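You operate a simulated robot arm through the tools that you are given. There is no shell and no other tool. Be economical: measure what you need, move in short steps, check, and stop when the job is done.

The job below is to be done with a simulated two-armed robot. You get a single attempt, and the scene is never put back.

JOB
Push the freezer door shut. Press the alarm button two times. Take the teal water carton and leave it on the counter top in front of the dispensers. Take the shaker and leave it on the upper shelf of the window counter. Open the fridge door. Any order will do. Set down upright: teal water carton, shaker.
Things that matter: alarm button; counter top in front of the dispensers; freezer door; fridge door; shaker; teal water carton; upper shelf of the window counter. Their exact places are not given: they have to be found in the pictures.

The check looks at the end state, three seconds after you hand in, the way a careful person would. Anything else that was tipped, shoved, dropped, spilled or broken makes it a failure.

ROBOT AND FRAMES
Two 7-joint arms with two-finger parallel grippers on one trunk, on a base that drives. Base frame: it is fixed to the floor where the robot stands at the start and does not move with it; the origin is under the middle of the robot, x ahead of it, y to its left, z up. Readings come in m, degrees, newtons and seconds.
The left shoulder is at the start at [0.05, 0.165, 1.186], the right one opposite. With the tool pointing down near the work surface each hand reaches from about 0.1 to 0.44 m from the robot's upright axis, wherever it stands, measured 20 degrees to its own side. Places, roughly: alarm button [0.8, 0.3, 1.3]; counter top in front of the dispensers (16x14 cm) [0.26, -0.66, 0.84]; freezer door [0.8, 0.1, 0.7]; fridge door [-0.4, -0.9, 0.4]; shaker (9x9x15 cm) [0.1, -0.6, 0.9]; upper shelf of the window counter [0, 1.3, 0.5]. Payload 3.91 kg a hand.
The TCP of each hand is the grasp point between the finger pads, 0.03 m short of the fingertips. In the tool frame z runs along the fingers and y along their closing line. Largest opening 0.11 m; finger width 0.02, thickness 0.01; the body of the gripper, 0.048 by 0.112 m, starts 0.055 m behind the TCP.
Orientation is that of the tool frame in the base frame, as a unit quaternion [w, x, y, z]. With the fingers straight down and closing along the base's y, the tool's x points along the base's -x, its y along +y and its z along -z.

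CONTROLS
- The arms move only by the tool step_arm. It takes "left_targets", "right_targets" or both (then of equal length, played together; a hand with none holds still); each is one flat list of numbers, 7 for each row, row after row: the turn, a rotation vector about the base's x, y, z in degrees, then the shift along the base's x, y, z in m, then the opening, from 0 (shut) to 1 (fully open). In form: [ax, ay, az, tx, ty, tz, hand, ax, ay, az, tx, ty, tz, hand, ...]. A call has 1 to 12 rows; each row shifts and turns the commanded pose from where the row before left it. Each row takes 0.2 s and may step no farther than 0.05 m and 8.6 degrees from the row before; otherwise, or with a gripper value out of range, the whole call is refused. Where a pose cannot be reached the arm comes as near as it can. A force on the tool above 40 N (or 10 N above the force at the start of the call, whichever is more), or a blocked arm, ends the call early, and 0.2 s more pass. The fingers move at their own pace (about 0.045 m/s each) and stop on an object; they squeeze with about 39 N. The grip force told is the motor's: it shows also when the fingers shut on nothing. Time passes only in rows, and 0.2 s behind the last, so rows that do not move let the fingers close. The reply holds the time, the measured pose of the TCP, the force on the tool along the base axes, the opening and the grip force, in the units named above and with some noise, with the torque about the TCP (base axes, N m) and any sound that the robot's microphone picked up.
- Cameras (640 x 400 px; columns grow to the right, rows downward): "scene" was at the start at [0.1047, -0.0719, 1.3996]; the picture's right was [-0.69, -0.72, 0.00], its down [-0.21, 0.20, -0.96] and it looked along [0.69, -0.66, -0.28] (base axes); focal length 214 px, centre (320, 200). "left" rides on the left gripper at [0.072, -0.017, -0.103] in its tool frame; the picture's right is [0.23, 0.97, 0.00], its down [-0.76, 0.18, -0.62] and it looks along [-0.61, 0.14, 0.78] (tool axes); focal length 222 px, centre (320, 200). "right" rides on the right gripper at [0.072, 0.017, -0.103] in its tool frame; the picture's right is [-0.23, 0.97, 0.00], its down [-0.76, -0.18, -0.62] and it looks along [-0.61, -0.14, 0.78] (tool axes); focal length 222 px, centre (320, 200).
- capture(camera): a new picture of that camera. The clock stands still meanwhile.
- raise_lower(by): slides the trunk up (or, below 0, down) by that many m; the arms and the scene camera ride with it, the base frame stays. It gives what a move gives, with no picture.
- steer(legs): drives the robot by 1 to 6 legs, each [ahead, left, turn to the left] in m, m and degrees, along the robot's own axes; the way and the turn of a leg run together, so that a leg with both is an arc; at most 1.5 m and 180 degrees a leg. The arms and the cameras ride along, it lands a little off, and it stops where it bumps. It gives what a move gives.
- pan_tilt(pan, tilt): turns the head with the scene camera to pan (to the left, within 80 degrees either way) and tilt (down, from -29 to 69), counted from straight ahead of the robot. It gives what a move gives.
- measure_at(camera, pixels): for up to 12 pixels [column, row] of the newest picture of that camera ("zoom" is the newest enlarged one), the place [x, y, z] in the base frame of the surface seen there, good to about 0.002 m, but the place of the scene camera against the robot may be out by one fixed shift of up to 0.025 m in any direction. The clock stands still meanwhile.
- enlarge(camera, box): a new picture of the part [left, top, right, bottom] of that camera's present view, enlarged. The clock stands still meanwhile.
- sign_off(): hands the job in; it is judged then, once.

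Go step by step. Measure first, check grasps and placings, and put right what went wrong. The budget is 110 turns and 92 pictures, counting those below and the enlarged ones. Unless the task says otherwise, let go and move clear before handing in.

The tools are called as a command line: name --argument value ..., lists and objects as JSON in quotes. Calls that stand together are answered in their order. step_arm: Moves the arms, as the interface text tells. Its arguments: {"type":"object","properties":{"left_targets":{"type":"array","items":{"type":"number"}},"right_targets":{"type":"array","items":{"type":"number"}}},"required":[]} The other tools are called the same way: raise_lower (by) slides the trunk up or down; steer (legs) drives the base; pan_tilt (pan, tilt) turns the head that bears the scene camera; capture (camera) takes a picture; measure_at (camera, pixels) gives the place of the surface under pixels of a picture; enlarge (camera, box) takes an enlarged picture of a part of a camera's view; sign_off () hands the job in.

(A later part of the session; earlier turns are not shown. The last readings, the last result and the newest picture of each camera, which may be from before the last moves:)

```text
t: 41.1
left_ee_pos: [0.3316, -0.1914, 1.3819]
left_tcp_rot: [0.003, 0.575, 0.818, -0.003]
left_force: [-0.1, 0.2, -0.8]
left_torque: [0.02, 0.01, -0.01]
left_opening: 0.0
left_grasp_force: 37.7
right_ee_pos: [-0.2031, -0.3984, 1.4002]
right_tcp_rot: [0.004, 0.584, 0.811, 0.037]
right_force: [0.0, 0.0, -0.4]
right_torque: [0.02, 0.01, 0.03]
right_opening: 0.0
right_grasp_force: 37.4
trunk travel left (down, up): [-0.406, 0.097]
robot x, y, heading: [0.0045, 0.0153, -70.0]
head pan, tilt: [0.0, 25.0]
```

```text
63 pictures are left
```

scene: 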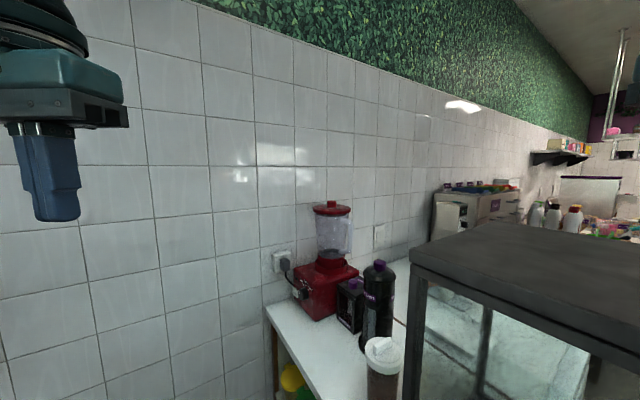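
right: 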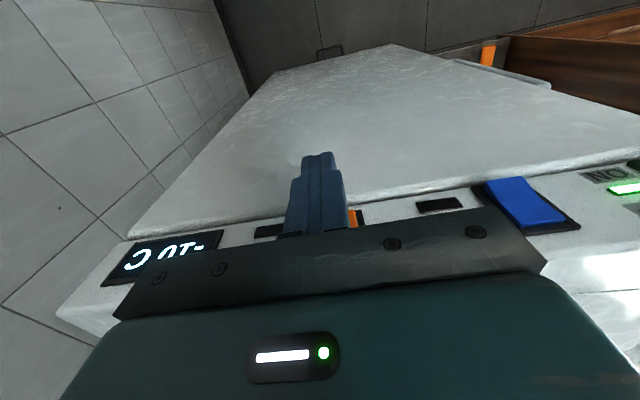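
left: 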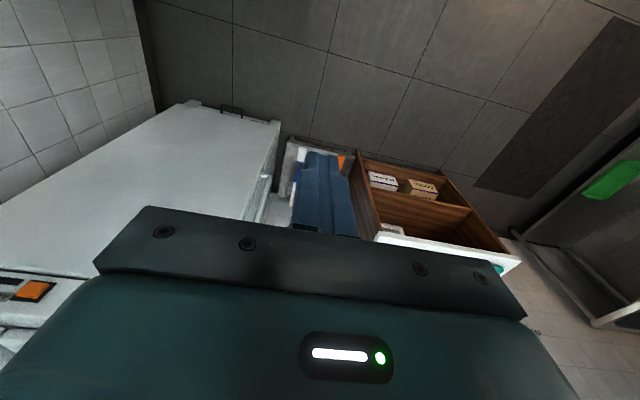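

I now see the counter: blender, napkin box, black bottle and a white-lidded shaker at (383,360). I tilt down and pan.

pan_tilt --pan -10 --tilt 52

capture --camera "scene"

capture --camera "right"

capture --camera "left"

```text
t: 42.0
left_ee_pos: [0.3323, -0.1913, 1.3814]
left_tcp_rot: [0.003, 0.576, 0.817, -0.003]
left_force: [-0.3, 0.0, -0.6]
left_torque: [-0.01, -0.01, 0.07]
left_opening: 0.0
left_grasp_force: 38.2
right_ee_pos: [-0.2059, -0.3987, 1.399]
right_tcp_rot: [0.005, 0.585, 0.81, 0.041]
right_force: [0.5, 0.2, -0.2]
right_torque: [0.0, 0.02, 0.0]
right_opening: 0.0
right_grasp_force: 37.9
trunk travel left (down, up): [-0.406, 0.097]
robot x, y, heading: [0.0016, 0.0129, -70.2]
head pan, tilt: [-10.0, 52.0]
```

```text
62 pictures are left
```

scene: 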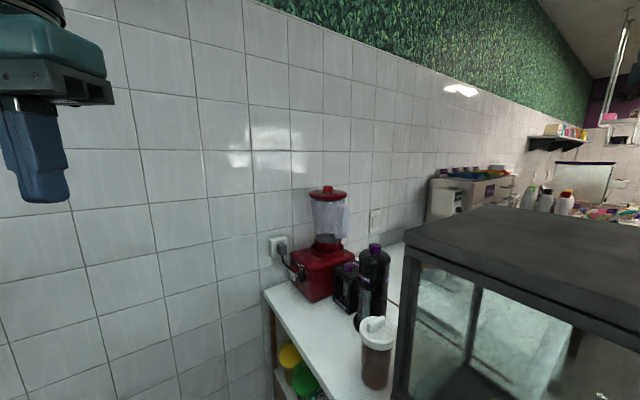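

```text
61 pictures are left
```

right: 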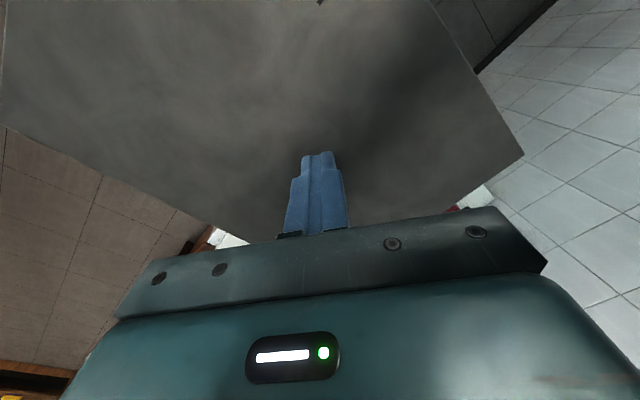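

```text
60 pictures are left
```

left: 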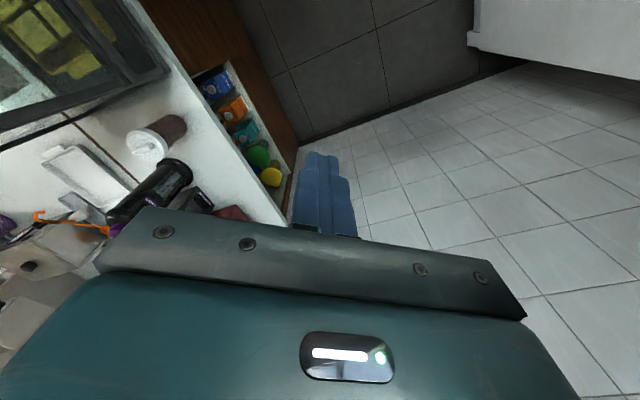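

In the left picture the shaker is at (155,140), and cartons (blue, orange, teal) stand in a shelf below the counter at (245,133). I measure these.

measure_at --camera "left" --pixels '[[245, 133], [247, 122], [230, 108], [255, 155], [270, 178], [150, 145], [175, 122], [215, 85], [285, 150], [200, 100], [160, 75], [270, 210]]'

measure_at --camera "scene" --pixels '[[378, 330], [376, 375], [372, 250], [325, 270], [345, 285], [405, 238], [395, 320], [300, 320], [272, 292], [445, 190], [415, 260], [420, 350]]'

enlarge --camera "left" --box '[100, 40, 340, 240]'

```text
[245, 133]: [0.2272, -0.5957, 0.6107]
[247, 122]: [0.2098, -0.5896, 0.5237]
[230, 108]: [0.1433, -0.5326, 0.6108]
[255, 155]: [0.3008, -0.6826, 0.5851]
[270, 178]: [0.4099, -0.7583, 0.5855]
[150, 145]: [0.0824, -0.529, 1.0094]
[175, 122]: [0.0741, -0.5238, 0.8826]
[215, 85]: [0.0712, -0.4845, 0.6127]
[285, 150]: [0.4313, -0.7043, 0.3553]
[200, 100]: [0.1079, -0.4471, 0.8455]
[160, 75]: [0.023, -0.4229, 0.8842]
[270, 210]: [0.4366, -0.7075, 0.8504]
```

```text
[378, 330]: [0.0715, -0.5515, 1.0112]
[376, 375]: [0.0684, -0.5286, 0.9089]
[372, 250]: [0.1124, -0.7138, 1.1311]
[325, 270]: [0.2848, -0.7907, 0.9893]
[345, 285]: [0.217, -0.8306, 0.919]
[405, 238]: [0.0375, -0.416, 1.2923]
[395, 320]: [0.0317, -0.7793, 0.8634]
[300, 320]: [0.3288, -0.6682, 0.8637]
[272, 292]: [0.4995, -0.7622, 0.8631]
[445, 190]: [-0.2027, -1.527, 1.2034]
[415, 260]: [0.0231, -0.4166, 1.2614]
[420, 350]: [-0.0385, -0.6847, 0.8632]
```

```text
2.00 times, centred on (220, 140) of left
```

zoom: 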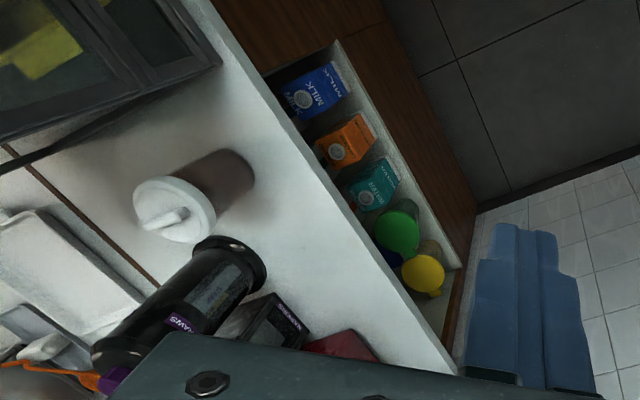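

The counter edge faces the freezer; the counter top is at z≈0.846 and the teal carton stands in the shelf below, near (0.227,-0.596,0.6). I turn to face the counter squarely and shift beside it.

steer --legs '[[0, 0, -55], [-0.15, 0.36, 0]]'

pan_tilt --pan 10 --tilt 55

capture --camera "scene"

capture --camera "left"

```text
t: 46.9
left_ee_pos: [0.4116, -0.4536, 1.382]
left_tcp_rot: [0.001, 0.883, 0.468, -0.004]
left_force: [0.0, 0.4, -0.5]
left_torque: [-0.03, -0.02, 0.02]
left_opening: 0.0
left_grasp_force: 37.9
right_ee_pos: [-0.0756, -0.1421, 1.3971]
right_tcp_rot: [0.025, 0.889, 0.456, 0.037]
right_force: [0.4, 0.2, 0.8]
right_torque: [-0.01, 0.0, 0.03]
right_opening: 0.0004
right_grasp_force: 37.5
trunk travel left (down, up): [-0.406, 0.097]
robot x, y, heading: [0.3824, -0.0635, -124.1]
head pan, tilt: [-10.0, 52.0]
```

```text
t: 47.7
left_ee_pos: [0.4114, -0.4537, 1.3819]
left_tcp_rot: [0.001, 0.884, 0.468, -0.003]
left_force: [-0.1, 0.2, -0.6]
left_torque: [0.01, 0.0, 0.0]
left_opening: 0.0001
left_grasp_force: 37.5
right_ee_pos: [-0.075, -0.1422, 1.399]
right_tcp_rot: [0.024, 0.888, 0.458, 0.035]
right_force: [0.4, -0.3, 0.1]
right_torque: [0.01, 0.01, 0.02]
right_opening: 0.0
right_grasp_force: 38.0
trunk travel left (down, up): [-0.406, 0.097]
robot x, y, heading: [0.38, -0.0662, -124.1]
head pan, tilt: [10.0, 55.0]
```

```text
58 pictures are left
```

scene: 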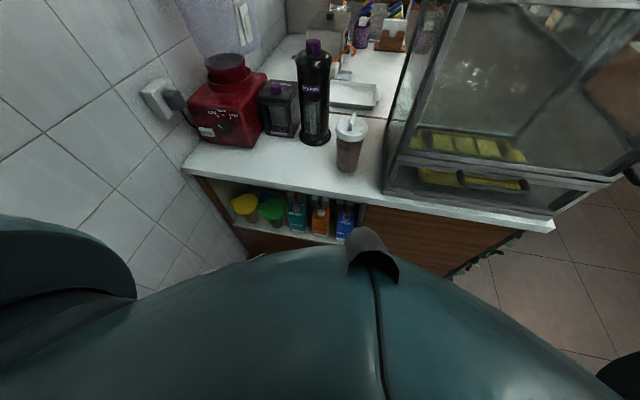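

```text
57 pictures are left
```

left: 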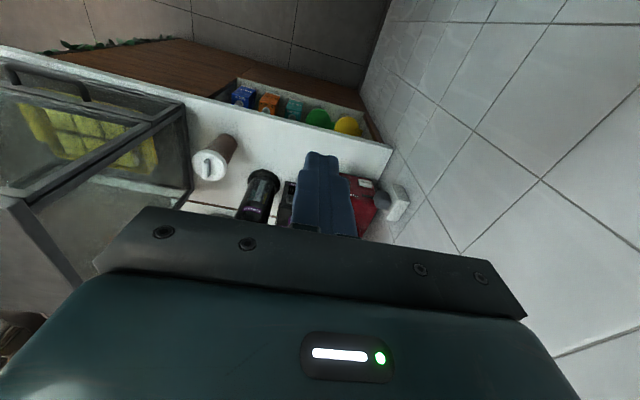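

Good view: the teal carton is at scene (298,213), shaker at (350,145), with the napkin/straw dispensers behind. I measure and enlarge.

enlarge --camera "scene" --box '[180, 110, 420, 260]'

measure_at --camera "scene" --pixels '[[298, 210], [297, 225], [290, 212], [305, 212], [320, 215], [272, 212], [300, 190], [300, 237], [245, 207], [345, 225], [330, 203], [240, 175]]'

measure_at --camera "scene" --pixels '[[350, 130], [348, 160], [340, 150], [360, 150], [346, 172], [315, 110], [278, 125], [305, 155], [225, 130], [392, 160], [420, 150], [355, 200]]'

measure_at --camera "left" --pixels '[[294, 108], [268, 105], [318, 117], [209, 165], [228, 148], [262, 180], [355, 150], [300, 130], [250, 150], [185, 170], [180, 110], [380, 140]]'

```text
2.67 times, centred on (300, 185) of scene
```

zoom: 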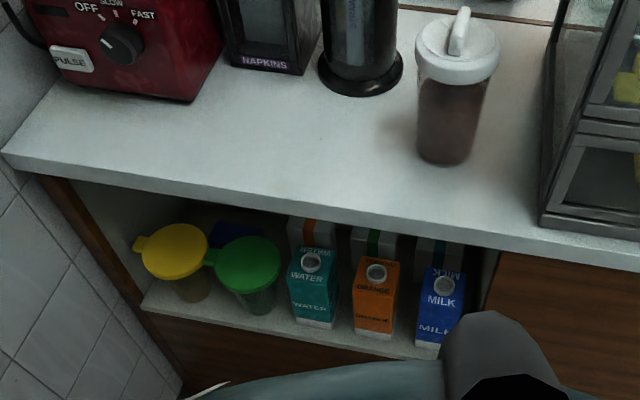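

```text
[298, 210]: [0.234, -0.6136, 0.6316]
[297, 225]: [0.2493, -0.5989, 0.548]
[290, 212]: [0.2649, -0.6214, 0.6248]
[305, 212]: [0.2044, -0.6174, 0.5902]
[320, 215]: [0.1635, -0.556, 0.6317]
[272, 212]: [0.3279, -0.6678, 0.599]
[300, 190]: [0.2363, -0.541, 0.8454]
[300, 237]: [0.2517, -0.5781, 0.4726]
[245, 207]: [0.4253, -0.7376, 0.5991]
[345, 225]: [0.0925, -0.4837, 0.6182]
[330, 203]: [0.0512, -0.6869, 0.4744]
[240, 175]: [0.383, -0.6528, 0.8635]
```

```text
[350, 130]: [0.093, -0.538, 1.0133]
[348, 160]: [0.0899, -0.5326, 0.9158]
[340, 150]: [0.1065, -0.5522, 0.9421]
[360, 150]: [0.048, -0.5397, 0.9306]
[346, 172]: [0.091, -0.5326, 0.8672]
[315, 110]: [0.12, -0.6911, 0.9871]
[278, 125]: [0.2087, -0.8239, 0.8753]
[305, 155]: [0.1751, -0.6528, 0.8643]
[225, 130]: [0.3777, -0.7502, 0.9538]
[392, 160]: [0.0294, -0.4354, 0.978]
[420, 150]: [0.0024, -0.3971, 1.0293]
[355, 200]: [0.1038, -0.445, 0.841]
```

```text
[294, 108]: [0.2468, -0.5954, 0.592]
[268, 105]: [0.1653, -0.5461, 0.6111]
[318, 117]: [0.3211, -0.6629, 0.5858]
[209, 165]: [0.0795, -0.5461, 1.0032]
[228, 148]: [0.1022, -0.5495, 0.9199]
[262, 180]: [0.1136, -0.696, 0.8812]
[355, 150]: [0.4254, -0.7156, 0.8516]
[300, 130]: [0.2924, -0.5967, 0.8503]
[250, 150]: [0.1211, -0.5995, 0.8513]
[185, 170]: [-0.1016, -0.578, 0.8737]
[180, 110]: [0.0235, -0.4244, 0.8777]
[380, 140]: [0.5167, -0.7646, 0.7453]
```

Carton: front at a-direction about 4 cm inside the counter edge, r≈0.543, standing on the shelf at z≈0.457; the counter top is at 0.850. I back off 0.15, lower the trunk 0.3 and swing the left hand to point horizontally at the carton.

steer --legs '[[-0.15, 0, 0]]'

raise_lower --by -0.3

step_arm --left_targets '[-6.77, 4.59, 0, -0.0132, -0.0108, -0.036, 0.85, -6.77, 4.59, 0, -0.0132, -0.0108, -0.036, 0.85, -6.77, 4.59, 0, -0.0132, -0.0108, -0.036, 0.85, -6.77, 4.59, 0, -0.0132, -0.0108, -0.036, 0.85, -6.77, 4.59, 0, -0.0132, -0.0108, -0.036, 0.85, -6.77, 4.59, 0, -0.0132, -0.0108, -0.036, 0.85, -6.77, 4.59, 0, -0.0132, -0.0108, -0.036, 0.85, -6.77, 4.59, 0, -0.0132, -0.0108, -0.036, 0.85, -6.77, 4.59, 0, -0.0132, -0.0108, -0.036, 0.85, -6.77, 4.59, 0, -0.0132, -0.0108, -0.036, 0.85, -6.77, 4.59, 0, -0.0132, -0.0108, -0.036, 0.85]'

capture --camera "scene"

capture --camera "left"

```text
t: 49.1
left_ee_pos: [0.4977, -0.3281, 1.3822]
left_tcp_rot: [0.001, 0.883, 0.469, -0.004]
left_force: [-1.3, 1.3, -0.3]
left_torque: [-0.03, -0.01, 0.01]
left_opening: 0.0
left_grasp_force: 37.4
right_ee_pos: [0.0085, -0.0166, 1.3982]
right_tcp_rot: [0.025, 0.888, 0.457, 0.036]
right_force: [0.5, 1.1, -0.4]
right_torque: [-0.01, 0.01, -0.02]
right_opening: 0.0
right_grasp_force: 37.3
trunk travel left (down, up): [-0.406, 0.097]
robot x, y, heading: [0.4636, 0.0584, -124.0]
head pan, tilt: [10.0, 55.0]
```

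```text
t: 52.1
left_ee_pos: [0.4957, -0.3283, 1.0824]
left_tcp_rot: [0.001, 0.883, 0.47, -0.004]
left_force: [-0.2, 0.4, -0.4]
left_torque: [0.0, -0.03, 0.0]
left_opening: 0.0
left_grasp_force: 38.0
right_ee_pos: [0.0088, -0.0165, 1.0989]
right_tcp_rot: [0.025, 0.888, 0.457, 0.036]
right_force: [0.4, 0.6, 0.3]
right_torque: [0.0, 0.0, 0.03]
right_opening: 0.0
right_grasp_force: 37.9
trunk travel left (down, up): [-0.106, 0.397]
robot x, y, heading: [0.4643, 0.0592, -123.9]
head pan, tilt: [10.0, 55.0]
```

```text
t: 54.5
left_ee_pos: [0.3709, -0.423, 0.7849]
left_tcp_rot: [0.26, 0.737, 0.385, -0.492]
left_force: [-0.8, -0.6, 0.4]
left_torque: [-0.02, 0.03, 0.01]
left_opening: 0.0933
left_grasp_force: 0.0
left hand out of reach, approached as far as the arm can: row 7, 9, 10, 11
right_ee_pos: [0.0032, -0.0149, 1.094]
right_tcp_rot: [0.028, 0.888, 0.458, 0.04]
right_force: [-0.1, -0.3, -0.4]
right_torque: [0.0, -0.02, 0.02]
right_opening: 0.0003
right_grasp_force: 37.7
trunk travel left (down, up): [-0.106, 0.397]
robot x, y, heading: [0.4665, 0.0623, -123.8]
head pan, tilt: [10.0, 55.0]
```

```text
55 pictures are left
```

scene: 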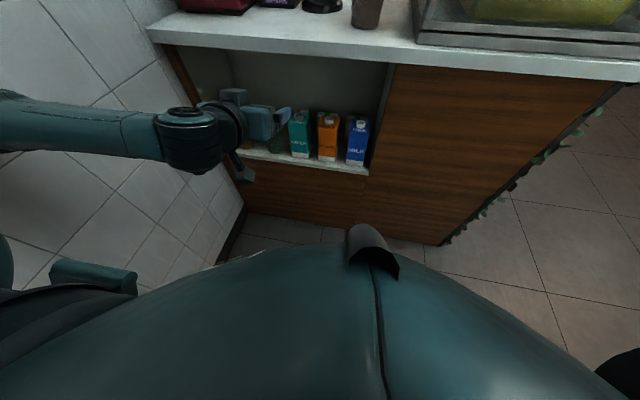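

```text
54 pictures are left
```

left: 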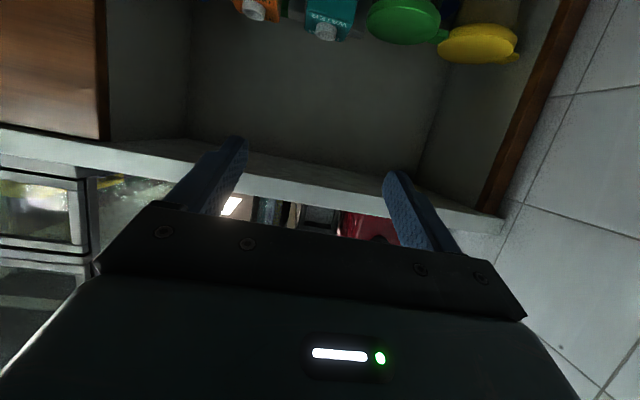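

The hand reached about 67° of pitch (22° below horizontal), which is fine for gripping; r=0.546 fits the carton. I go straight down to carton height in front of the counter.

step_arm --left_targets '[0, 0, 0, 0, 0, -0.045, 0.85, 0, 0, 0, 0, 0, -0.045, 0.85, 0, 0, 0, 0, 0, -0.045, 0.85, 0, 0, 0, 0, 0, -0.045, 0.85, 0, 0, 0, 0, 0, -0.045, 0.85]'

capture --camera "left"

capture --camera "scene"

```text
t: 55.7
left_ee_pos: [0.3708, -0.4229, 0.7857]
left_tcp_rot: [0.26, 0.738, 0.385, -0.49]
left_force: [-0.4, -0.4, 0.7]
left_torque: [0.0, 0.0, 0.04]
left_opening: 0.0935
left_grasp_force: 0.1
left hand out of reach, approached as far as the arm can: row 1, 2, 3, 4, 5
right_ee_pos: [0.0025, -0.015, 1.0939]
right_tcp_rot: [0.029, 0.888, 0.457, 0.039]
right_force: [-0.4, 0.1, 0.9]
right_torque: [0.01, -0.01, -0.01]
right_opening: 0.0
right_grasp_force: 37.6
trunk travel left (down, up): [-0.106, 0.397]
robot x, y, heading: [0.4652, 0.0612, -123.9]
head pan, tilt: [10.0, 55.0]
```

```text
53 pictures are left
```

left: 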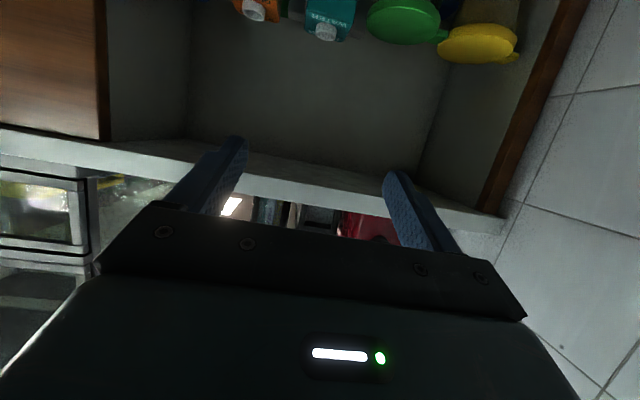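

```text
52 pictures are left
```

scene: 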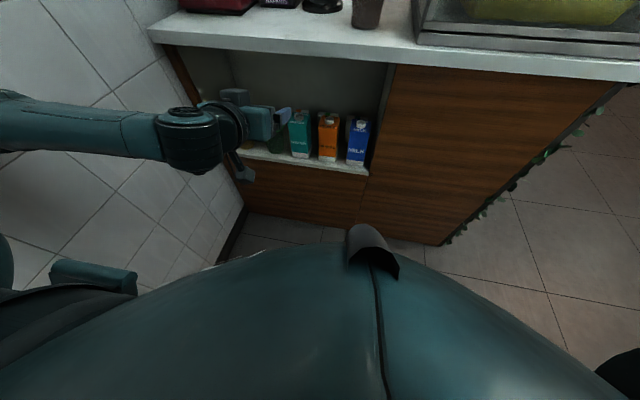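

The arm did not move at all, so this orientation is at a limit. I ease the pitch back by 24° and see whether it follows.

step_arm --left_targets '[6.77, -4.59, 0, 0, 0, 0, 0.85, 6.77, -4.59, 0, 0, 0, 0, 0.85, 6.77, -4.59, 0, 0, 0, 0, 0.85]'

```text
t: 56.5
left_ee_pos: [0.3792, -0.429, 0.7883]
left_tcp_rot: [0.172, 0.821, 0.437, -0.326]
left_force: [0.2, -0.9, -0.4]
left_torque: [0.0, -0.02, -0.01]
left_opening: 0.0934
left_grasp_force: 0.0
right_ee_pos: [0.0089, -0.0194, 1.0975]
right_tcp_rot: [0.026, 0.888, 0.458, 0.037]
right_force: [0.1, -0.4, -0.5]
right_torque: [0.03, 0.02, 0.04]
right_opening: 0.0001
right_grasp_force: 38.2
trunk travel left (down, up): [-0.106, 0.397]
robot x, y, heading: [0.4634, 0.0622, -123.8]
head pan, tilt: [10.0, 55.0]
```

The command follows the actual pose; pitch is now ~43°. I go down from here.

step_arm --left_targets '[0, 0, 0, 0, 0, -0.045, 0.85, 0, 0, 0, 0, 0, -0.045, 0.85, 0, 0, 0, 0, 0, -0.045, 0.85, 0, 0, 0, 0, 0, -0.045, 0.85]'

```text
t: 57.5
left_ee_pos: [0.3766, -0.4245, 0.6076]
left_tcp_rot: [0.172, 0.821, 0.436, -0.327]
left_force: [-0.3, -0.1, -0.2]
left_torque: [-0.02, 0.01, 0.01]
left_opening: 0.0936
left_grasp_force: 0.0
right_ee_pos: [0.0094, -0.0174, 1.0963]
right_tcp_rot: [0.026, 0.888, 0.457, 0.037]
right_force: [0.2, 0.6, 0.1]
right_torque: [0.02, 0.02, 0.0]
right_opening: 0.0001
right_grasp_force: 38.3
trunk travel left (down, up): [-0.106, 0.397]
robot x, y, heading: [0.4592, 0.0616, -123.9]
head pan, tilt: [10.0, 55.0]
```

step_arm --left_targets '[-6.77, 4.59, 0, 0, 0, -0.01, 0.85, -6.77, 4.59, 0, 0, 0, -0.01, 0.85]'

capture --camera "left"

capture --camera "scene"

```text
t: 58.1
left_ee_pos: [0.3776, -0.4255, 0.6044]
left_tcp_rot: [0.183, 0.813, 0.431, -0.346]
left_force: [-0.7, 0.0, -0.4]
left_torque: [-0.04, 0.0, 0.02]
left_opening: 0.0939
left_grasp_force: 0.0
left hand out of reach, approached as far as the arm can: row 1, 2
right_ee_pos: [0.0082, -0.0163, 1.0966]
right_tcp_rot: [0.026, 0.888, 0.458, 0.036]
right_force: [-0.1, -0.7, 1.3]
right_torque: [0.01, 0.01, 0.0]
right_opening: 0.0003
right_grasp_force: 37.7
trunk travel left (down, up): [-0.106, 0.397]
robot x, y, heading: [0.4643, 0.0611, -123.6]
head pan, tilt: [10.0, 55.0]
```

```text
51 pictures are left
```

left: 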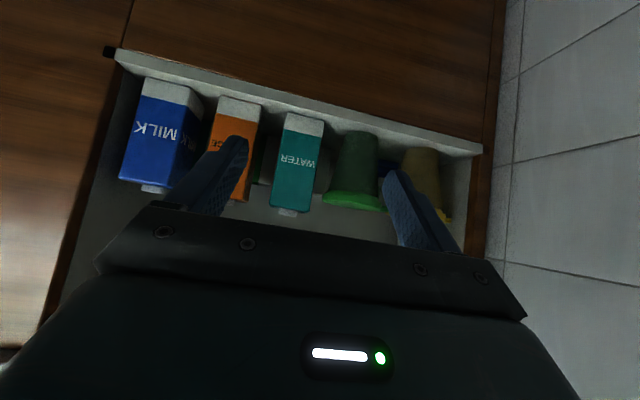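

```text
50 pictures are left
```

scene: 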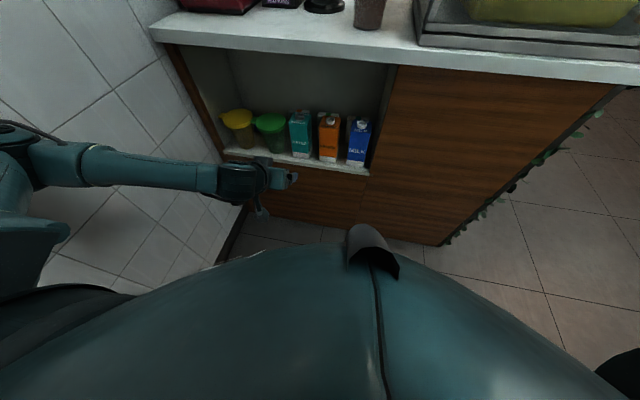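

The left camera sees the teal carton's front face from (300,125, bottom) to (288,212, cap). I measure its corners and neighbours.

measure_at --camera "left" --pixels '[[288, 117], [322, 125], [303, 118], [275, 200], [309, 205], [290, 160], [285, 209], [256, 150], [338, 170], [262, 110], [335, 200], [243, 180]]'

enlarge --camera "left" --box '[190, 80, 390, 240]'

```text
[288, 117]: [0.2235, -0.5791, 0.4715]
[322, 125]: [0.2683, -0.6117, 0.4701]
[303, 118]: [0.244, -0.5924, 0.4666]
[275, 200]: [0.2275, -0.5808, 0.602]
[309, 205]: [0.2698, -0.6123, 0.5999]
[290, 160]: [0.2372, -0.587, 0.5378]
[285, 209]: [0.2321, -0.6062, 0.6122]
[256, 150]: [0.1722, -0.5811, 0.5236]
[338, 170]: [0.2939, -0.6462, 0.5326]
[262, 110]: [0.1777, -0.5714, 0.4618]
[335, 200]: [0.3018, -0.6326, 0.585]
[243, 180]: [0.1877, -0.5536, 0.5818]
```

```text
2.50 times, centred on (290, 160) of left
```

zoom: 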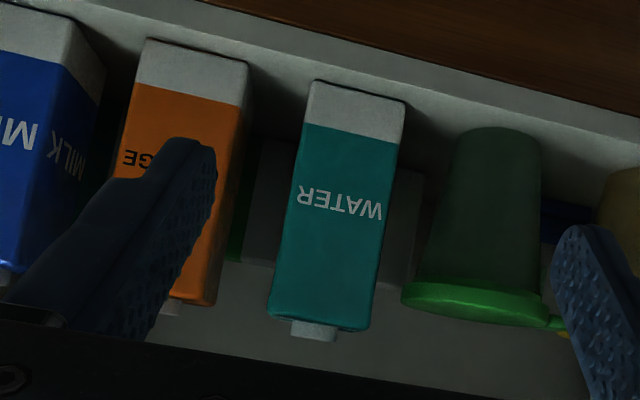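

The carton is 5.6 cm wide (r 0.5145–0.570), front at a≈-0.348; the green lid beside it is close. I measure the lid's near edge in the zoom.

measure_at --camera "zoom" --pixels '[[412, 292], [405, 296], [430, 300], [480, 305], [450, 200], [480, 140], [205, 290], [235, 130], [365, 320], [275, 305], [400, 105], [312, 85]]'

```text
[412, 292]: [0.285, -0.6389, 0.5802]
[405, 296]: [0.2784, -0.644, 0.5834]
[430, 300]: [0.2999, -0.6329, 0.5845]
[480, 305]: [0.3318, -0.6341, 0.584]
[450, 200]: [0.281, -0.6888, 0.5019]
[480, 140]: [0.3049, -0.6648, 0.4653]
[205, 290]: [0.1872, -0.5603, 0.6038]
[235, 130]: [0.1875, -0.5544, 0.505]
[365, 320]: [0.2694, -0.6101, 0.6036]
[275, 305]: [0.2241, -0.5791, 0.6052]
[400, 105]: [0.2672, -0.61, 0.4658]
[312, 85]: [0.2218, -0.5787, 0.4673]
```

Clearances: fingers can enter at r≈0.537 with an opening of 7.2 cm. I align sideways, lower to z≈0.535 and drive ahead 0.15, then check.

step_arm --left_targets '[0, 0, 0, -0.0131, 0.0092, -0.02, 0.655, 0, 0, 0, 0, 0, -0.04, 0.655, 0, 0, 0, 0, 0, -0.01, 0.655]'

steer --legs '[[0.15, 0, -0.9]]'

capture --camera "left"

capture --camera "scene"

```text
t: 58.9
left_ee_pos: [0.3454, -0.4137, 0.5582]
left_tcp_rot: [0.18, 0.814, 0.434, -0.34]
left_force: [0.1, -0.4, -0.6]
left_torque: [0.02, 0.04, -0.04]
left_opening: 0.0722
left_grasp_force: 0.2
left hand out of reach, approached as far as the arm can: row 1, 2, 3
right_ee_pos: [0.0083, -0.0172, 1.0977]
right_tcp_rot: [0.025, 0.888, 0.458, 0.036]
right_force: [-0.9, 0.5, -0.6]
right_torque: [-0.08, 0.01, -0.02]
right_opening: 0.0001
right_grasp_force: 37.2
trunk travel left (down, up): [-0.106, 0.397]
robot x, y, heading: [0.4627, 0.0583, -124.0]
head pan, tilt: [10.0, 55.0]
```

```text
t: 60.3
left_ee_pos: [0.2521, -0.533, 0.5587]
left_tcp_rot: [0.177, 0.819, 0.427, -0.341]
left_force: [-0.8, 0.5, 0.5]
left_torque: [0.01, 0.01, -0.03]
left_opening: 0.0721
left_grasp_force: 0.0
right_ee_pos: [-0.0769, -0.1313, 1.0965]
right_tcp_rot: [0.026, 0.892, 0.45, 0.036]
right_force: [-0.2, -0.3, -1.3]
right_torque: [-0.01, -0.03, -0.01]
right_opening: 0.0
right_grasp_force: 37.7
trunk travel left (down, up): [-0.106, 0.397]
robot x, y, heading: [0.3807, -0.0609, -125.0]
head pan, tilt: [10.0, 55.0]
```

```text
48 pictures are left
```

left: 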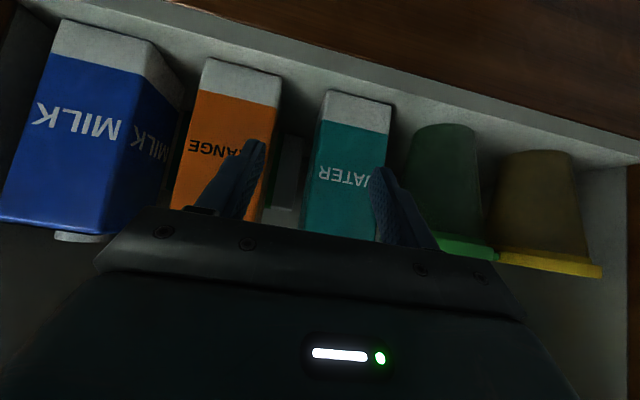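

```text
47 pictures are left
```

scene: 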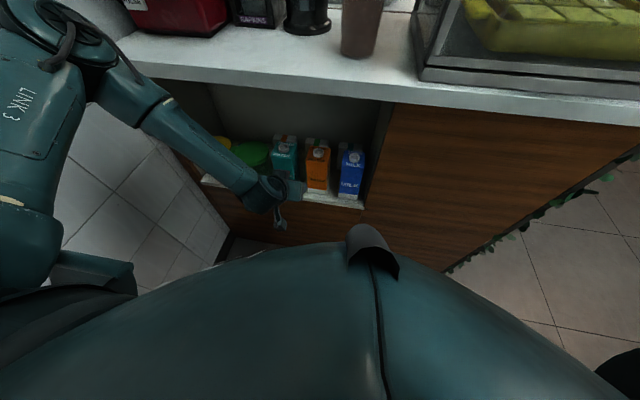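

TCP is at r=0.512, so I shift 2.8 cm toward the carton's centre line and lower 1.5 cm, then look before entering.

step_arm --left_targets '[0, 0, 0, 0.023, -0.016, -0.005, 0.655, 0, 0, 0, 0, 0, -0.01, 0.655]'

capture --camera "left"

```text
t: 60.9
left_ee_pos: [0.2582, -0.5502, 0.5585]
left_tcp_rot: [0.178, 0.819, 0.428, -0.338]
left_force: [0.1, 0.2, -0.9]
left_torque: [0.03, -0.01, 0.0]
left_opening: 0.0721
left_grasp_force: 0.1
left hand out of reach, approached as far as the arm can: row 1, 2
right_ee_pos: [-0.0772, -0.1336, 1.0965]
right_tcp_rot: [0.025, 0.892, 0.451, 0.037]
right_force: [0.7, 0.4, -0.1]
right_torque: [0.01, 0.03, 0.04]
right_opening: 0.0001
right_grasp_force: 37.8
trunk travel left (down, up): [-0.106, 0.397]
robot x, y, heading: [0.3804, -0.0663, -124.8]
head pan, tilt: [10.0, 55.0]
```

```text
46 pictures are left
```

left: 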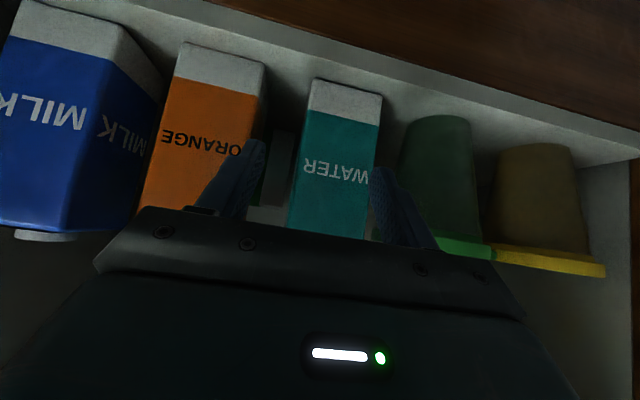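

The arm sits at a joint limit, so I do the remaining motion with trunk and base: trunk down 1.2 cm, base left 1.3 cm.

raise_lower --by -0.012

steer --legs '[[0.01, 0.013, 0]]'

capture --camera "left"

```text
t: 61.5
left_ee_pos: [0.2574, -0.5494, 0.5478]
left_tcp_rot: [0.178, 0.819, 0.428, -0.338]
left_force: [-0.2, 0.7, -0.6]
left_torque: [-0.01, -0.01, 0.03]
left_opening: 0.0719
left_grasp_force: 0.1
right_ee_pos: [-0.0765, -0.133, 1.0852]
right_tcp_rot: [0.026, 0.892, 0.45, 0.036]
right_force: [0.3, 0.1, -0.2]
right_torque: [0.01, 0.01, -0.03]
right_opening: 0.0
right_grasp_force: 37.6
trunk travel left (down, up): [-0.094, 0.409]
robot x, y, heading: [0.384, -0.0618, -124.8]
head pan, tilt: [10.0, 55.0]
```

```text
t: 62.2
left_ee_pos: [0.2632, -0.5654, 0.5472]
left_tcp_rot: [0.177, 0.819, 0.428, -0.337]
left_force: [0.8, -0.5, 0.2]
left_torque: [0.0, 0.0, 0.01]
left_opening: 0.072
left_grasp_force: 0.1
right_ee_pos: [-0.0731, -0.1491, 1.0838]
right_tcp_rot: [0.026, 0.892, 0.45, 0.037]
right_force: [-0.9, 0.5, -0.5]
right_torque: [0.0, -0.02, 0.01]
right_opening: 0.0
right_grasp_force: 37.7
trunk travel left (down, up): [-0.094, 0.409]
robot x, y, heading: [0.3869, -0.0731, -125.1]
head pan, tilt: [10.0, 55.0]
```

```text
45 pictures are left
```

left: 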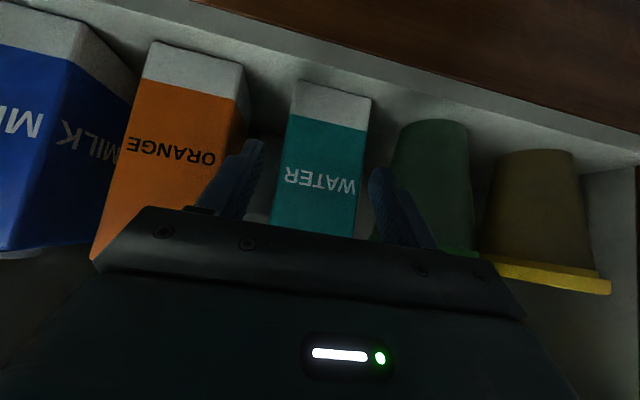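

The fingers now straddle the carton (TCP r≈0.539 vs carton 0.5425). I drive in 4.7 cm and check.

steer --legs '[[0.047, 0.003, 0]]'

capture --camera "left"

```text
t: 63.2
left_ee_pos: [0.2385, -0.6054, 0.5457]
left_tcp_rot: [0.178, 0.819, 0.427, -0.338]
left_force: [0.0, 0.4, 0.2]
left_torque: [0.02, 0.0, -0.02]
left_opening: 0.0721
left_grasp_force: 0.1
right_ee_pos: [-0.0972, -0.1883, 1.0842]
right_tcp_rot: [0.025, 0.892, 0.45, 0.037]
right_force: [0.8, -0.2, 0.2]
right_torque: [0.01, -0.03, 0.06]
right_opening: 0.0
right_grasp_force: 37.9
trunk travel left (down, up): [-0.094, 0.409]
robot x, y, heading: [0.3617, -0.1187, -124.9]
head pan, tilt: [10.0, 55.0]
```

```text
44 pictures are left
```

left: 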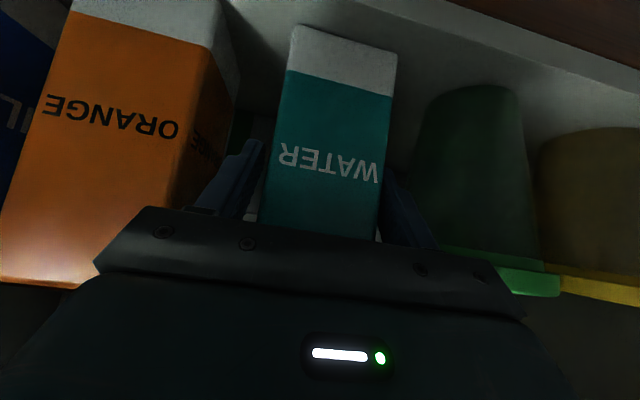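

TCP is now at a=-0.360, r=0.542, with a finger on each side and no contact force. I close the grip.

step_arm --left_targets '[0, 0, 0, 0, 0, 0, 0.3, 0, 0, 0, 0, 0, 0, 0.3, 0, 0, 0, 0, 0, 0, 0.3, 0, 0, 0, 0, 0, 0, 0.3]'

raise_lower --by 0.03

capture --camera "left"

```text
t: 64.2
left_ee_pos: [0.2379, -0.605, 0.5475]
left_tcp_rot: [0.179, 0.818, 0.429, -0.338]
left_force: [0.5, 0.1, 0.9]
left_torque: [0.03, 0.15, -0.03]
left_opening: 0.0637
left_grasp_force: 38.8
right_ee_pos: [-0.0972, -0.1882, 1.0852]
right_tcp_rot: [0.026, 0.892, 0.45, 0.036]
right_force: [-0.4, 0.4, 0.9]
right_torque: [0.0, 0.03, -0.01]
right_opening: 0.0001
right_grasp_force: 38.1
trunk travel left (down, up): [-0.094, 0.409]
robot x, y, heading: [0.3608, -0.1187, -125.0]
head pan, tilt: [10.0, 55.0]
```

```text
t: 64.9
left_ee_pos: [0.2389, -0.6054, 0.5757]
left_tcp_rot: [0.177, 0.82, 0.428, -0.337]
left_force: [-0.4, 0.0, -2.6]
left_torque: [0.04, -0.02, 0.0]
left_opening: 0.0638
left_grasp_force: 38.5
right_ee_pos: [-0.0975, -0.1879, 1.1154]
right_tcp_rot: [0.025, 0.892, 0.449, 0.036]
right_force: [0.4, 0.6, 0.3]
right_torque: [-0.01, 0.0, 0.0]
right_opening: 0.0
right_grasp_force: 37.6
trunk travel left (down, up): [-0.124, 0.379]
robot x, y, heading: [0.3586, -0.117, -125.0]
head pan, tilt: [10.0, 55.0]
```

```text
43 pictures are left
```

left: 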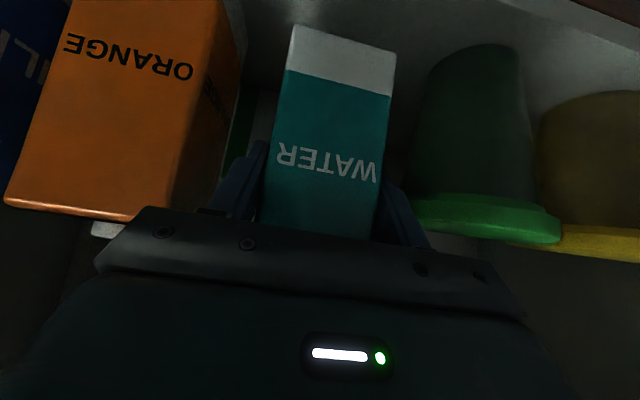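

The carton is held (opening 6.4 cm, lifted). I drive straight back 0.22 out of the shelf, then raise the trunk.

steer --legs '[[-0.22, 0, 0]]'

raise_lower --by 0.375

capture --camera "scene"

capture --camera "left"

```text
t: 66.6
left_ee_pos: [0.3639, -0.4236, 0.5769]
left_tcp_rot: [0.178, 0.82, 0.427, -0.338]
left_force: [-0.4, -0.1, -3.0]
left_torque: [0.03, -0.03, 0.0]
left_opening: 0.0636
left_grasp_force: 38.6
right_ee_pos: [0.0289, -0.0056, 1.1154]
right_tcp_rot: [0.025, 0.893, 0.448, 0.037]
right_force: [-0.2, 0.2, -0.4]
right_torque: [0.04, 0.03, -0.02]
right_opening: 0.0
right_grasp_force: 37.6
trunk travel left (down, up): [-0.124, 0.379]
robot x, y, heading: [0.4872, 0.061, -125.2]
head pan, tilt: [10.0, 55.0]
```

```text
t: 70.2
left_ee_pos: [0.3638, -0.4244, 0.9517]
left_tcp_rot: [0.178, 0.819, 0.427, -0.338]
left_force: [-0.1, 0.7, -3.1]
left_torque: [0.04, 0.0, 0.04]
left_opening: 0.0639
left_grasp_force: 39.0
right_ee_pos: [0.0302, -0.0057, 1.4897]
right_tcp_rot: [0.026, 0.893, 0.448, 0.037]
right_force: [-0.1, 0.0, -0.6]
right_torque: [0.04, -0.02, -0.02]
right_opening: 0.0
right_grasp_force: 37.2
trunk travel left (down, up): [-0.499, 0.004]
robot x, y, heading: [0.4846, 0.0613, -125.1]
head pan, tilt: [10.0, 55.0]
```

```text
42 pictures are left
```

scene: 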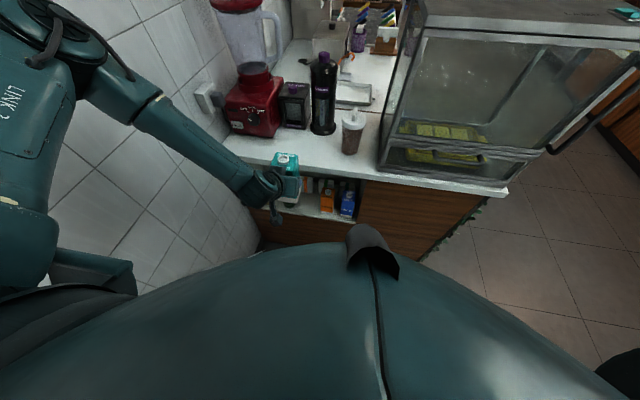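

```text
41 pictures are left
```

left: 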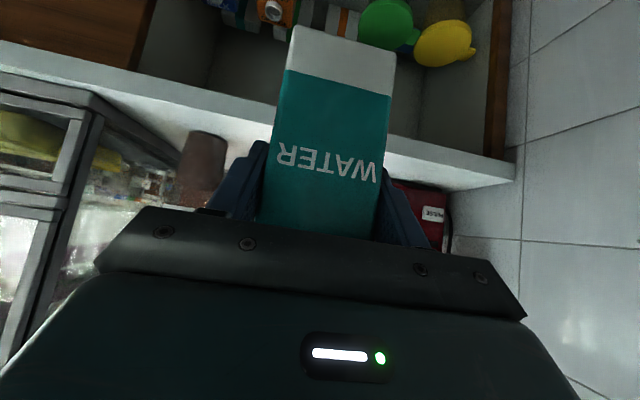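

The carton clears the counter top by ~1.5 cm. Before driving in I check the arm's geometry against the blender at (250,105).

measure_at --camera "scene" --pixels '[[100, 80], [130, 80], [160, 100], [190, 130], [235, 175], [265, 185], [230, 110], [240, 30], [225, 70], [255, 115], [285, 35], [285, 160]]'

```text
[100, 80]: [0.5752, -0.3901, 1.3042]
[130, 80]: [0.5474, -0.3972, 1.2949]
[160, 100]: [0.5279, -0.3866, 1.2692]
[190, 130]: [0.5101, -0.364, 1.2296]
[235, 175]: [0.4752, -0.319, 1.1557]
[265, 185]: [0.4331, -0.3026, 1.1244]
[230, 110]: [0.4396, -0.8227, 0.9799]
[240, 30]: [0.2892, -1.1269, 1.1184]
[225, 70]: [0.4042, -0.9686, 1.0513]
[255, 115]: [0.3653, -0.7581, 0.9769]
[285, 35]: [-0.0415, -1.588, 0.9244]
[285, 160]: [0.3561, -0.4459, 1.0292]
```

The forearm stays at a≥-0.02, so driving 0.23 ahead keeps it clear of the blender (a≤-0.40). I raise the hand 2 cm, drive in and shift left 3 cm.

step_arm --left_targets '[0, 0, 0, 0, 0, 0.02, 0.3, 0, 0, 0, 0, 0, 0, 0.3]'

steer --legs '[[0, 0.03, 0], [0.15, 0, 0]]'

capture --camera "scene"

capture --camera "left"

```text
t: 70.8
left_ee_pos: [0.3638, -0.4227, 0.9723]
left_tcp_rot: [0.177, 0.82, 0.428, -0.337]
left_force: [0.4, 0.0, -3.1]
left_torque: [0.06, -0.05, 0.03]
left_opening: 0.0639
left_grasp_force: 38.8
right_ee_pos: [0.0294, -0.0067, 1.4898]
right_tcp_rot: [0.025, 0.893, 0.447, 0.037]
right_force: [0.5, 0.4, 1.3]
right_torque: [0.0, -0.04, 0.0]
right_opening: 0.0002
right_grasp_force: 37.5
trunk travel left (down, up): [-0.499, 0.004]
robot x, y, heading: [0.49, 0.0635, -125.0]
head pan, tilt: [10.0, 55.0]
```

```text
t: 72.6
left_ee_pos: [0.3008, -0.5609, 0.9722]
left_tcp_rot: [0.177, 0.821, 0.426, -0.337]
left_force: [-0.8, -1.0, -2.9]
left_torque: [0.07, 0.02, 0.01]
left_opening: 0.0638
left_grasp_force: 38.8
right_ee_pos: [-0.0316, -0.1433, 1.4914]
right_tcp_rot: [0.025, 0.893, 0.448, 0.037]
right_force: [-0.1, -0.5, -0.4]
right_torque: [0.0, -0.01, 0.03]
right_opening: 0.0
right_grasp_force: 38.0
trunk travel left (down, up): [-0.499, 0.004]
robot x, y, heading: [0.4292, -0.0759, -124.8]
head pan, tilt: [10.0, 55.0]
```

```text
40 pictures are left
```

scene: 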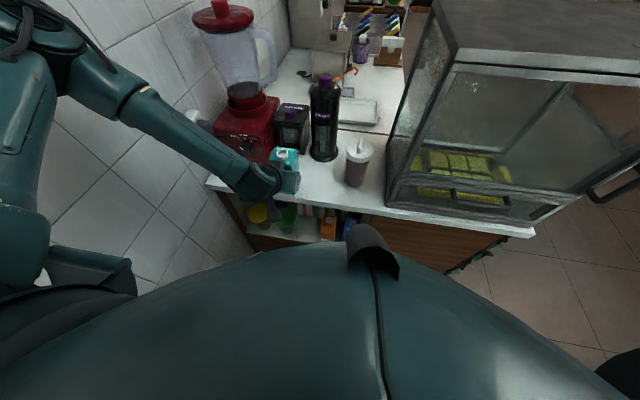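

```text
39 pictures are left
```

left: 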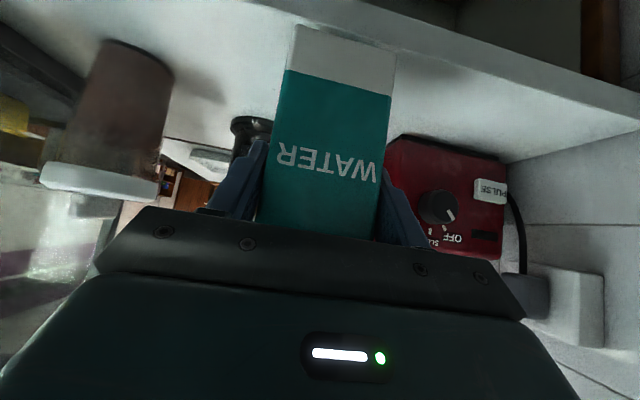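

TCP at a=-0.288, r=0.5675. I drive 0.085 further and lower the trunk 2.8 cm.

steer --legs '[[0.085, 0, 0]]'

raise_lower --by -0.026

capture --camera "scene"

enlarge --camera "left" --box '[220, 0, 420, 125]'

```text
t: 73.7
left_ee_pos: [0.2515, -0.6312, 0.9711]
left_tcp_rot: [0.177, 0.821, 0.426, -0.337]
left_force: [0.6, 0.3, -3.7]
left_torque: [0.02, -0.03, -0.01]
left_opening: 0.0639
left_grasp_force: 38.6
right_ee_pos: [-0.0805, -0.2129, 1.4904]
right_tcp_rot: [0.027, 0.894, 0.447, 0.036]
right_force: [0.1, -0.1, -0.4]
right_torque: [0.04, -0.01, 0.01]
right_opening: 0.0
right_grasp_force: 37.5
trunk travel left (down, up): [-0.499, 0.004]
robot x, y, heading: [0.374, -0.1479, -125.4]
head pan, tilt: [10.0, 55.0]
```

```text
t: 74.4
left_ee_pos: [0.2513, -0.6294, 0.9457]
left_tcp_rot: [0.177, 0.821, 0.425, -0.337]
left_force: [0.2, -0.1, -2.8]
left_torque: [0.07, -0.03, 0.01]
left_opening: 0.0638
left_grasp_force: 38.9
right_ee_pos: [-0.0817, -0.2109, 1.4655]
right_tcp_rot: [0.027, 0.893, 0.447, 0.036]
right_force: [0.7, -0.2, -0.4]
right_torque: [-0.03, -0.03, 0.04]
right_opening: 0.0
right_grasp_force: 37.6
trunk travel left (down, up): [-0.473, 0.03]
robot x, y, heading: [0.3764, -0.1472, -125.3]
head pan, tilt: [10.0, 55.0]
```

```text
38 pictures are left
```

scene: 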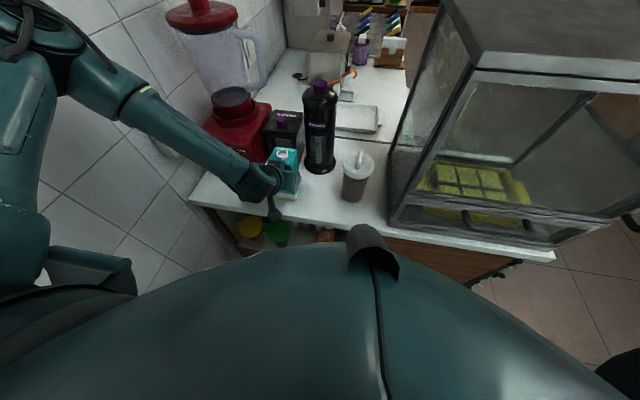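

```text
3.20 times, centred on (320, 62) of left
```

zoom: 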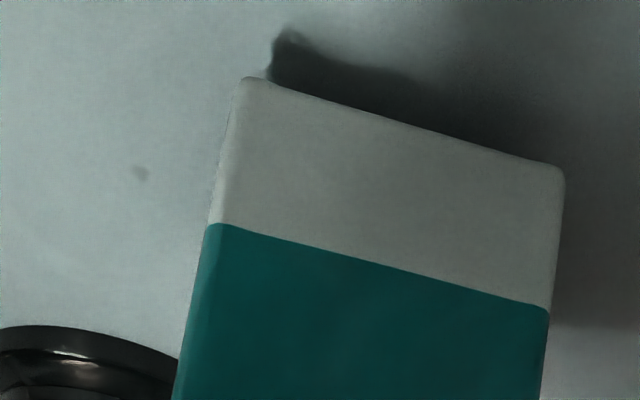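

The carton floats just above the counter in front of the napkin and straw dispensers. I lower in 3 mm steps, watching force.

raise_lower --by -0.006

measure_at --camera "zoom" --pixels '[[250, 90], [540, 170], [400, 130], [200, 60], [120, 250], [600, 200]]'

```text
t: 75.0
left_ee_pos: [0.2515, -0.6304, 0.9404]
left_tcp_rot: [0.176, 0.821, 0.425, -0.337]
left_force: [-0.3, 0.8, -2.8]
left_torque: [0.06, -0.02, -0.03]
left_opening: 0.0639
left_grasp_force: 38.7
right_ee_pos: [-0.0811, -0.2112, 1.459]
right_tcp_rot: [0.026, 0.894, 0.447, 0.036]
right_force: [0.1, -0.1, -0.5]
right_torque: [-0.02, 0.0, 0.01]
right_opening: 0.0
right_grasp_force: 37.7
trunk travel left (down, up): [-0.467, 0.036]
robot x, y, heading: [0.3781, -0.1443, -125.3]
head pan, tilt: [10.0, 55.0]
```

```text
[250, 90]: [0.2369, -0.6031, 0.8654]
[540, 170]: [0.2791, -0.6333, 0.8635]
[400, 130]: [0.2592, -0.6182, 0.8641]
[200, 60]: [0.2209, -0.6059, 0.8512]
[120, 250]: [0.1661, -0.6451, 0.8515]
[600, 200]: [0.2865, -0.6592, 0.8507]
```

Bottom edge was ~11 mm above the counter before the last 5 mm; a few mm remain.

step_arm --left_targets '[0, 0, 0, 0, 0, -0.003, 0.3, 0, 0, 0, 0, 0, -0.002, 0.3]'

```text
t: 75.6
left_ee_pos: [0.251, -0.6307, 0.9358]
left_tcp_rot: [0.177, 0.821, 0.424, -0.34]
left_force: [4.5, -0.3, 8.3]
left_torque: [0.42, -0.14, -0.11]
left_opening: 0.0638
left_grasp_force: 39.3
right_ee_pos: [-0.0783, -0.2105, 1.4582]
right_tcp_rot: [0.026, 0.893, 0.447, 0.036]
right_force: [-0.9, 0.0, 0.4]
right_torque: [-0.02, 0.02, 0.03]
right_opening: 0.0
right_grasp_force: 37.5
trunk travel left (down, up): [-0.467, 0.036]
robot x, y, heading: [0.3773, -0.1448, -125.2]
head pan, tilt: [10.0, 55.0]
```

It rests on the counter (force turned to +8 N). I open the hand moderately and check.

step_arm --left_targets '[0, 0, 0, 0, 0, 0, 0.8, 0, 0, 0, 0, 0, 0, 0.8, 0, 0, 0, 0, 0, 0, 0.8]'

steer --legs '[[-0.15, 0, 0]]'

capture --camera "scene"

```text
t: 76.4
left_ee_pos: [0.2529, -0.6304, 0.9354]
left_tcp_rot: [0.176, 0.821, 0.425, -0.338]
left_force: [-0.2, 0.3, -0.2]
left_torque: [-0.01, -0.02, 0.02]
left_opening: 0.0878
left_grasp_force: 0.1
right_ee_pos: [-0.0801, -0.2111, 1.4583]
right_tcp_rot: [0.027, 0.893, 0.447, 0.036]
right_force: [-0.5, -0.8, -0.7]
right_torque: [-0.02, -0.03, 0.01]
right_opening: 0.0
right_grasp_force: 37.9
trunk travel left (down, up): [-0.467, 0.036]
robot x, y, heading: [0.3762, -0.1465, -125.4]
head pan, tilt: [10.0, 55.0]
```

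```text
t: 77.7
left_ee_pos: [0.3374, -0.5109, 0.9357]
left_tcp_rot: [0.176, 0.821, 0.424, -0.338]
left_force: [-0.2, 0.1, 0.1]
left_torque: [-0.02, 0.0, -0.01]
left_opening: 0.0878
left_grasp_force: 0.1
right_ee_pos: [0.0046, -0.0922, 1.4574]
right_tcp_rot: [0.026, 0.894, 0.447, 0.036]
right_force: [-0.5, 0.6, 0.1]
right_torque: [-0.03, 0.03, -0.04]
right_opening: 0.0
right_grasp_force: 37.6
trunk travel left (down, up): [-0.467, 0.036]
robot x, y, heading: [0.4595, -0.0249, -125.4]
head pan, tilt: [10.0, 55.0]
```

```text
36 pictures are left
```

scene: 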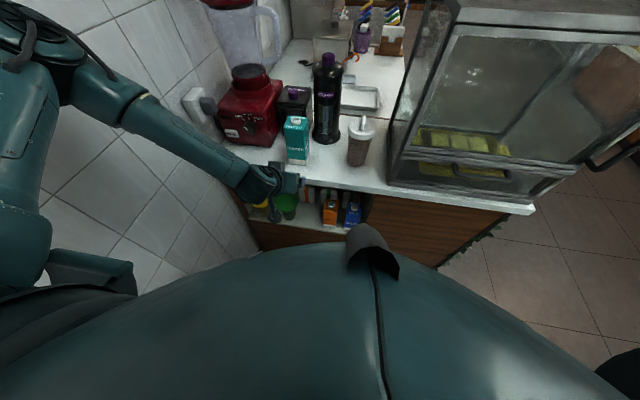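

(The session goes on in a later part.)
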